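You operate a simulated robot arm through the tools that you are given. There is no shell and no other tool. Be economical: measure what you need, move in short steps, check, and stop when the job is done.

Carry out the task below with a simulated robot arm. There is one attempt and no reset: what you move stays moved.

TASK
Take the bobbin from the top of the sample table and leave it on top of the grey tin there.

It is judged by the outcome, as a careful person would: the job done as asked, and still so three seconds after it is handed in. It fails if anything else is knocked over, pushed out of place, dropped, spilled or broken.

THE ROBOT
A 7-joint arm with a two-finger parallel gripper, fixed in place. Base frame: the origin is at the foot of the arm, x ahead of it, y to its left, z up; the work surface is at about z = 0. Lengths are in m, angles in degrees, forces in N, time in s.
With the tool pointing down near the work surface it reaches from about 0.24 to 0.62 m from the base axis. Its first joint turns from -66.0 to 66.0 degrees. Payload 2.6 kg.
Tool frame: the origin (TCP) lies between the finger pads and is the grasp point; the fingertips stand 0.03 m ahead of it; z points along the fingers, y is the line along which they close. The gripper opens to 0.094 m. The fingers are 0.028 m wide and 0.01 m thick; the gripper's body (0.05 by 0.096 m) begins 0.055 m behind the TCP.
Orientation is that of the tool frame in the base frame, as a unit quaternion [x, y, z, w]. With the fingers straight down and closing along the base's y, the tool's x points along the base's -x, its y along +y and its z along -z.

THE INTERFACE
- The arm moves only by the tool nudge_tool. Its argument "commands" is a list of rows, each a list of 7 numbers: the shift along the base's x, y, z in units of 150 mm (1.0 is 150 mm), then the turn, a rotation vector about the base's x, y, z in units of 45 degrees (1.0 is 45 degrees), then the finger opening in m, from 0 to 0.094. In form: [[x, y, z, ax, ay, az, gripper], ...]. A call has 1 to 8 rows; each row is the pose to reach, as a shift and turn from the pose commanded when the call began. A call with a number of a shift or a turn outside -1 to 1 is refused whole. A row lasts 0.2 s, in which the tool goes at most 0.05 m and 8.6 degrees; a call with a longer step from one row to the next is refused whole, and so is a gripper value outside its range. A pose out of reach is approached as far as the arm can. The call stops where the force on the tool passes 40 N (or 10 N more than at its start, if that is more) or the arm is blocked; 0.2 s more then pass. The fingers move at their own pace (about 0.072 m/s each) and stop on an object; they squeeze with about 43 N. The grip force told is the motor's: it shows also when the fingers shut on nothing. Time passes only in rows, and 0.2 s behind the last, so rows that repeat a pose let the fingers close. It gives the time, the measured TCP pose, the force on the tool (base axes), the opening and the grip force at its end, in the units of the frame above (readings bear some noise).
- Cameras (640 x 400 px; columns grow to the right, rows downward): "scene" is fixed at [0.0564, 0.4513, 0.5668]; the picture's right is [-0.54, -0.84, 0.00], its down [-0.45, 0.28, -0.85] and it looks along [0.72, -0.45, -0.53] (base axes); focal length 370 px, centre (320, 200). "wrist" rides on the gripper at [-0.037, 0, -0.058] in the tool frame; the picture's right is [0.00, -1.00, 0.00], its down [0.97, 0.00, -0.24] and it looks along [0.24, 0.00, 0.97] (tool axes); focal length 218 px, centre (320, 200).
- capture(camera): a new picture of that camera. No time passes.
- pixel_to_xyz(camera, pixels): for up to 12 pixels [column, row] of the newest picture of that camera ("zoom" is the newest enlarged one), the place [x, y, z] in the base frame of the surface seen there, good to about 0.002 m. No time passes.
- enlarge(camera, box): a new picture of the part [left, top, right, bottom] of that camera's present view, enlarged. No time passes.
- finish_job(): hands the job in; it is judged then, once.

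Work in short steps. Measure before you move; look again where a grasp or a placing could have gone wrong, and mend it. You have 60 turns and 20 pictures in all, the two below and enlarged ones among them. Open the gripper and draw the arm clear of the work before you hand the job in, unless the task says otherwise; then end with one line.

The tools are called after "Request:" as a command line: name --pt "numbers of a row" for each row, then --argument value for the rest, lists and objects as JSON in quotes. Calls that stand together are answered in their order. nudge_tool: Moves the arm, as the interface text tells. Its arguments: {"type":"object","properties":{"commands":{"type":"array","items":{"type":"array","items":{"type":"number"}}}},"required":["commands"]} The other tools are called the same way: capture (camera) takes a picture; pixel_to_xyz (camera, pixels) gives the place of the surface under pixels of a picture; enlarge (camera, box) takes an enlarged picture of a part of a camera's view; finish_job () hands the job in.

At the start:

```text
time_s: 0.0
tool_pos: [0.4221, -0.0996, 0.2764]
ee_rot: [0.0, 1.0, -0.001, -0.001]
force: [-1.4, -0.4, -0.4]
grip_width: 0.0938
gripper_force: 0.1
```

scene: 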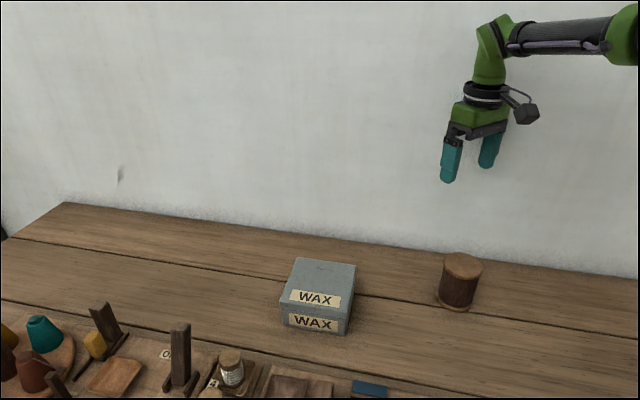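
wrist: 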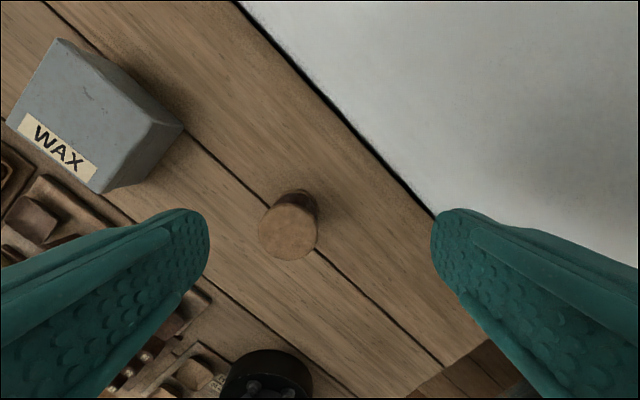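

The bobbin appears at scene (460,282) and the tin at (320,295). I'll measure both.

Request:
pixel_to_xyz --camera "scene" --pixels '[[462, 265], [445, 262], [481, 264], [462, 255], [460, 277], [457, 308], [297, 259], [355, 266], [348, 309], [285, 300], [322, 283], [420, 310]]'

Request:
pixel_to_xyz --camera "wrist" --pixels '[[287, 232], [258, 232], [316, 232], [287, 208], [287, 260], [60, 40], [155, 120], [98, 190], [10, 120], [240, 300], [360, 230], [305, 195]]'

Request:
enlarge --camera "scene" --box '[260, 220, 520, 382]'

```text
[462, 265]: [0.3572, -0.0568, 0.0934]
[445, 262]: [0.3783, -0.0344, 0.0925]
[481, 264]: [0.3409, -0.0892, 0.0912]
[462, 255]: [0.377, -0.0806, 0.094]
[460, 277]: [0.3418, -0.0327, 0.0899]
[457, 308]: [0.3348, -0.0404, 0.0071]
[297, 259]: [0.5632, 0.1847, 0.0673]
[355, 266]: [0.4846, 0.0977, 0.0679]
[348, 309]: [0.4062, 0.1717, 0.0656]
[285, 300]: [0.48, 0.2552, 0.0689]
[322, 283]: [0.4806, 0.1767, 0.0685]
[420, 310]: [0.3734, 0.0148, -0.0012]
```

```text
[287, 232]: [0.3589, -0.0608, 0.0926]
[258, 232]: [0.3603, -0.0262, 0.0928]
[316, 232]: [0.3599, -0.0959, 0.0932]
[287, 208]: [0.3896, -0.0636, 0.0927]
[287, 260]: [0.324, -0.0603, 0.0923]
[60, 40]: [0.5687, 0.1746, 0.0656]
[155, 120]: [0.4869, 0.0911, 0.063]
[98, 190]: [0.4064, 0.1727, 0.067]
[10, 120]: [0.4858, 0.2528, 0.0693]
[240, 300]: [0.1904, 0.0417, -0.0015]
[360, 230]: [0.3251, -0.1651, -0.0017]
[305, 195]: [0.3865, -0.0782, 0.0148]
```

```text
2.46 times, centred on (390, 301) of scene
```

zoom: 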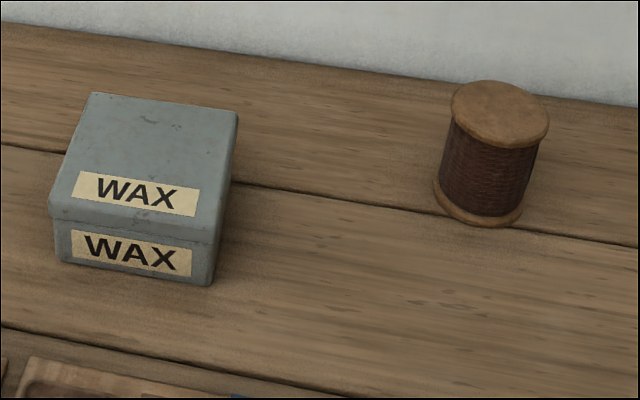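

The bobbin's axis is at about (0.358, -0.061), with a 0.07 diameter and its top at 0.093. The tin top's centre is at about (0.485, 0.174, 0.068). I'll move above the bobbin with the gripper open.

Request:
nudge_tool --pt "-0.21 0.13 0 0 0 0 0.094" --pt "-0.427 0.257 0 0 0 0 0.094" --pt "-0.427 0.257 -0.28 0 0 0 0.094" --pt "-0.427 0.257 -0.54 0 0 0 0.094" --pt "-0.427 0.257 -0.8 0 0 0 0.094" --pt "-0.427 0.257 -0.8 0 0 0 0.094"

Request:
capture --camera "wrist"

```text
time_s: 1.4
tool_pos: [0.3588, -0.0594, 0.1539]
ee_rot: [0.0, 1.0, 0.0, 0.0]
force: [-0.1, 0.5, -0.1]
grip_width: 0.094
gripper_force: 0.0
```

```text
16 pictures are left
```

wrist: 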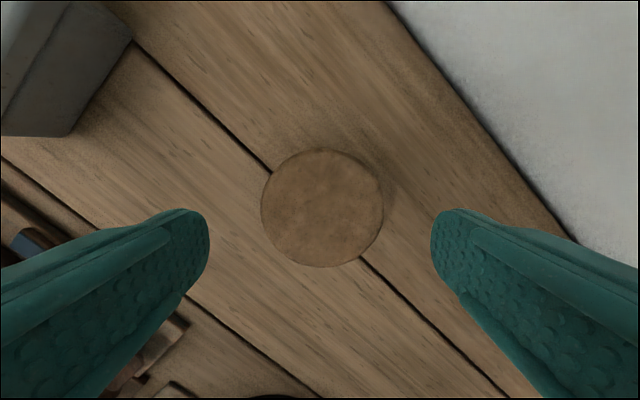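

The bobbin spans columns 261–383 (centre 322), so it is centred between the fingers. I'll check its centre precisely.

Request:
pixel_to_xyz --camera "wrist" --pixels '[[322, 208], [264, 208], [380, 208], [322, 152], [322, 264]]'

```text
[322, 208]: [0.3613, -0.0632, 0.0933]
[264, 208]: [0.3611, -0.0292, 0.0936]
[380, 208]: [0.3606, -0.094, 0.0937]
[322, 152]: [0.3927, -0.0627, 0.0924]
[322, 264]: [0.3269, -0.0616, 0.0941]
```

The centre is (0.360, -0.062). I'll descend with a small correction, keeping the fingers open.

Request:
nudge_tool --pt "0.007 -0.015 -0.15 0 0 0 0.094" --pt "0.007 -0.015 -0.32 0 0 0 0.094" --pt "0.007 -0.015 -0.49 0 0 0 0.094" --pt "0.007 -0.015 -0.65 0 0 0 0.094" --pt "0.007 -0.015 -0.65 0 0 0 0.094"

```text
time_s: 2.6
tool_pos: [0.3582, -0.0629, 0.0588]
ee_rot: [-0.001, 1.0, 0.0, 0.0]
force: [-1.2, -0.3, 1.1]
grip_width: 0.0941
gripper_force: 0.0
```

The tool is at z = 0.059 with no contact, so I'll close on the bobbin.

Request:
nudge_tool --pt "0 0 0 0 0 0 0.06" --pt "0 0 0 0 0 0 0.04" --pt "0 0 0 0 0 0 0.04" --pt "0 0 0 0 0 0 0.04"

Request:
enlarge --camera "scene" --box '[380, 170, 580, 330]'

```text
time_s: 3.6
tool_pos: [0.3582, -0.0624, 0.0601]
ee_rot: [0.001, 1.0, 0.0, 0.0]
force: [-0.9, 0.4, 0.2]
grip_width: 0.0725
gripper_force: 42.8
```

```text
2.50 times, centred on (480, 250) of scene
```

zoom: 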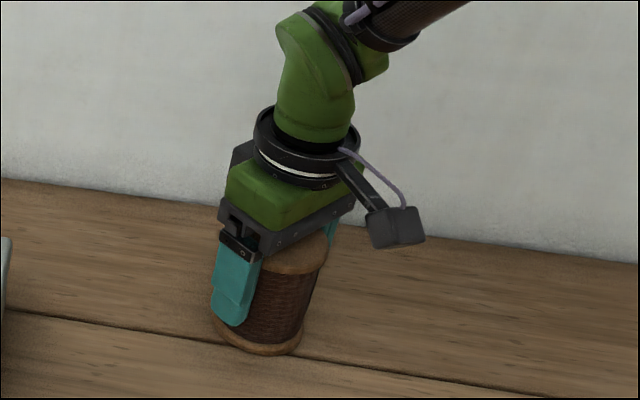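

It is held at 0.0725 with 43 N. I'll lift a short way and check for slip.

Request:
nudge_tool --pt "0 0 0.1 0 0 0 0.04" --pt "0 0 0.25 0 0 0 0.04" --pt "0 0 0.4 0 0 0 0.04" --pt "0 0 0.4 0 0 0 0.04"

Request:
enlarge --camera "scene" --box '[380, 120, 580, 330]'

```text
time_s: 4.6
tool_pos: [0.3593, -0.0631, 0.1182]
ee_rot: [0.0, 1.0, 0.0, 0.0]
force: [0.1, -0.6, -1.9]
grip_width: 0.0724
gripper_force: 43.3
```

```text
1.90 times, centred on (480, 225) of scene
```

zoom: 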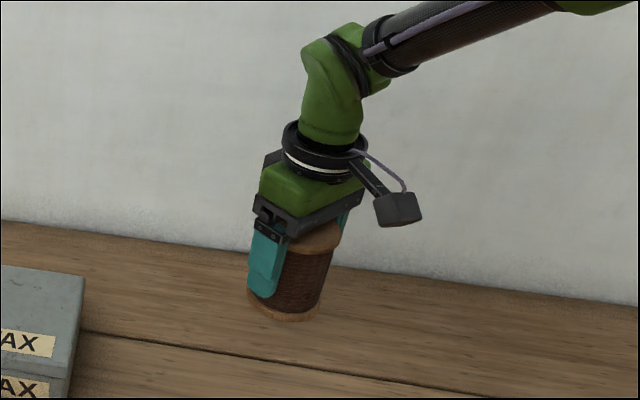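

The bobbin lifted upright with no slip. I'll raise it to about 0.18 and go half the way to the tin, then the rest.

Request:
nudge_tool --pt "0 0 0.2 0 0 0 0.04" --pt "0 0 0.42 0 0 0 0.04" --pt "0.105 0.2 0.42 0 0 0 0.04" --pt "0.21 0.4 0.42 0 0 0 0.04" --pt "0.315 0.6 0.42 0 0 0 0.04" --pt "0.42 0.79 0.42 0 0 0 0.04" --pt "0.42 0.79 0.42 0 0 0 0.04"

Request:
nudge_tool --pt "0.105 0.2 0 0 0 0 0.04" --pt "0.21 0.4 0 0 0 0 0.04" --pt "0.315 0.6 0 0 0 0 0.04" --pt "0.42 0.79 0 0 0 0 0.04" --pt "0.42 0.79 0 0 0 0 0.04" --pt "0.42 0.79 0 0 0 0 0.04"

Request:
capture --camera "scene"

```text
time_s: 6.2
tool_pos: [0.4202, 0.0556, 0.1819]
ee_rot: [0.0, 1.0, 0.001, 0.0]
force: [0.5, -1.0, -0.9]
grip_width: 0.0722
gripper_force: 42.7
```

```text
time_s: 7.6
tool_pos: [0.4835, 0.1717, 0.1806]
ee_rot: [0.0, 1.0, 0.0, 0.0]
force: [-0.8, 0.3, -1.2]
grip_width: 0.0725
gripper_force: 42.8
```

```text
13 pictures are left
```

scene: 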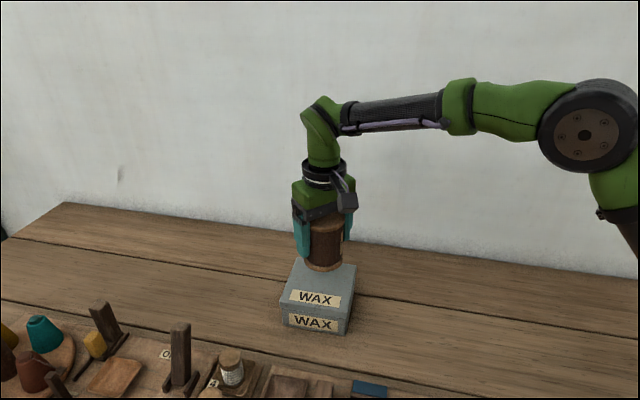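

The bobbin is above the tin centre and upright. I'll lower to just above contact, expected at z ≈ 0.127.

Request:
nudge_tool --pt "0.005 0.015 -0.12 0 0 0 0.04" --pt "0.005 0.015 -0.22 0 0 0 0.04" --pt "0.005 0.015 -0.31 0 0 0 0.04" --pt "0.005 0.015 -0.31 0 0 0 0.04"

Request:
enlarge --camera "scene" --box '[240, 220, 400, 340]'

```text
time_s: 8.6
tool_pos: [0.4853, 0.1764, 0.135]
ee_rot: [0.0, 1.0, 0.0, 0.0]
force: [-0.6, 0.6, -2.0]
grip_width: 0.0723
gripper_force: 43.0
```

```text
3.33 times, centred on (320, 280) of scene
```

zoom: 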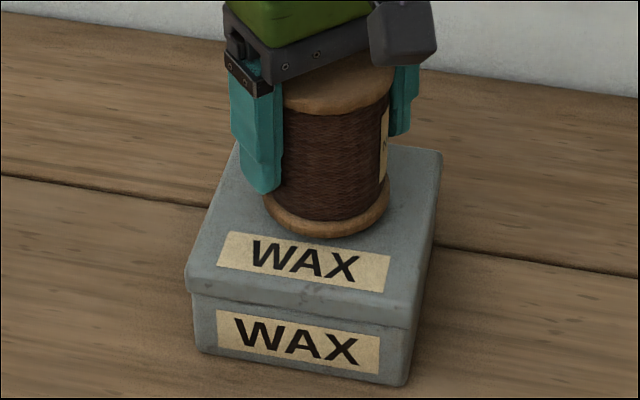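

Now a slow final lowering in 1.5 mm steps, watching the force.

Request:
nudge_tool --pt "0 0 -0.01 0 0 0 0.04" --pt "0 0 -0.02 0 0 0 0.04" --pt "0 0 -0.03 0 0 0 0.04" --pt "0 0 -0.037 0 0 0 0.04" --pt "0 0 -0.037 0 0 0 0.04"

```text
time_s: 9.8
tool_pos: [0.4858, 0.1759, 0.1306]
ee_rot: [0.0, 1.0, 0.0, 0.0]
force: [-0.2, 0.2, -1.1]
grip_width: 0.0722
gripper_force: 43.5
```

Request:
nudge_tool --pt "0 0 -0.007 0 0 0 0.04" --pt "0 0 -0.013 0 0 0 0.04" --pt "0 0 -0.013 0 0 0 0.04"

```text
time_s: 10.6
tool_pos: [0.4865, 0.176, 0.1292]
ee_rot: [0.001, 1.0, 0.0, 0.0]
force: [-4.3, -2.4, 8.2]
grip_width: 0.0722
gripper_force: 42.6
```

Contact is made, with an upward force of 8 N. I'll open slowly in place.

Request:
nudge_tool --pt "0 0 0 0 0 0 0.076" --pt "0 0 0 0 0 0 0.082" --pt "0 0 0 0 0 0 0.09" --pt "0 0 0 0 0 0 0.094" --pt "0 0 0 0 0 0 0.094"

Request:
capture --camera "wrist"

```text
time_s: 11.8
tool_pos: [0.4848, 0.1773, 0.128]
ee_rot: [0.0, 1.0, 0.0, 0.0]
force: [0.6, -0.6, 0.2]
grip_width: 0.0942
gripper_force: 0.1
```

```text
11 pictures are left
```

wrist: 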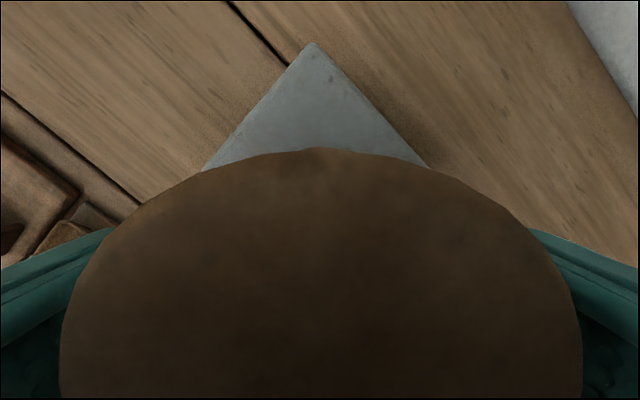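

The bobbin is free between the fingers. I'll rise straight up.

Request:
nudge_tool --pt "0 0 0.1 0 0 0 0.094" --pt "0 0 0.25 0 0 0 0.094" --pt "0 0 0.45 0 0 0 0.094" --pt "0 0 0.7 0 0 0 0.094" --pt "0 0 0.95 0 0 0 0.094" --pt "0 0 0.95 0 0 0 0.094"

Request:
capture --camera "scene"

Request:
enlarge --camera "scene" --box '[240, 200, 400, 340]'

```text
time_s: 13.2
tool_pos: [0.484, 0.1748, 0.2714]
ee_rot: [-0.001, 1.0, 0.0, 0.001]
force: [-0.6, 0.5, -0.3]
grip_width: 0.0941
gripper_force: 0.1
```

```text
10 pictures are left
```

scene: 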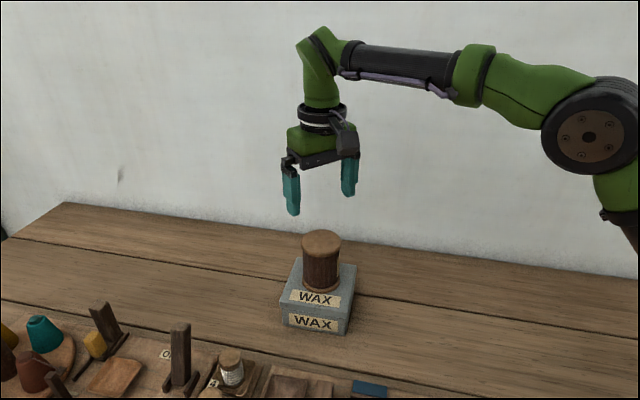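

```text
2.86 times, centred on (320, 270) of scene
```

zoom: 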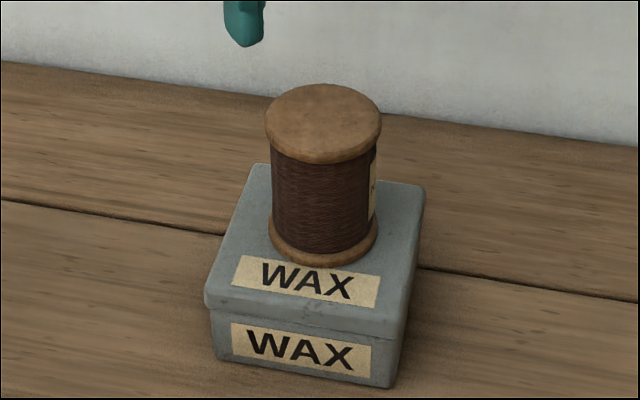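

The bobbin stands upright in the middle of the tin, the tin has not moved, and the arm is clear. I'll hand it in.

Request:
finish_job

```text
The job is handed in.
```

The bobbin is standing upright on top of the grey tin, the gripper is open and clear above it, and the tin and everything else are where they were.
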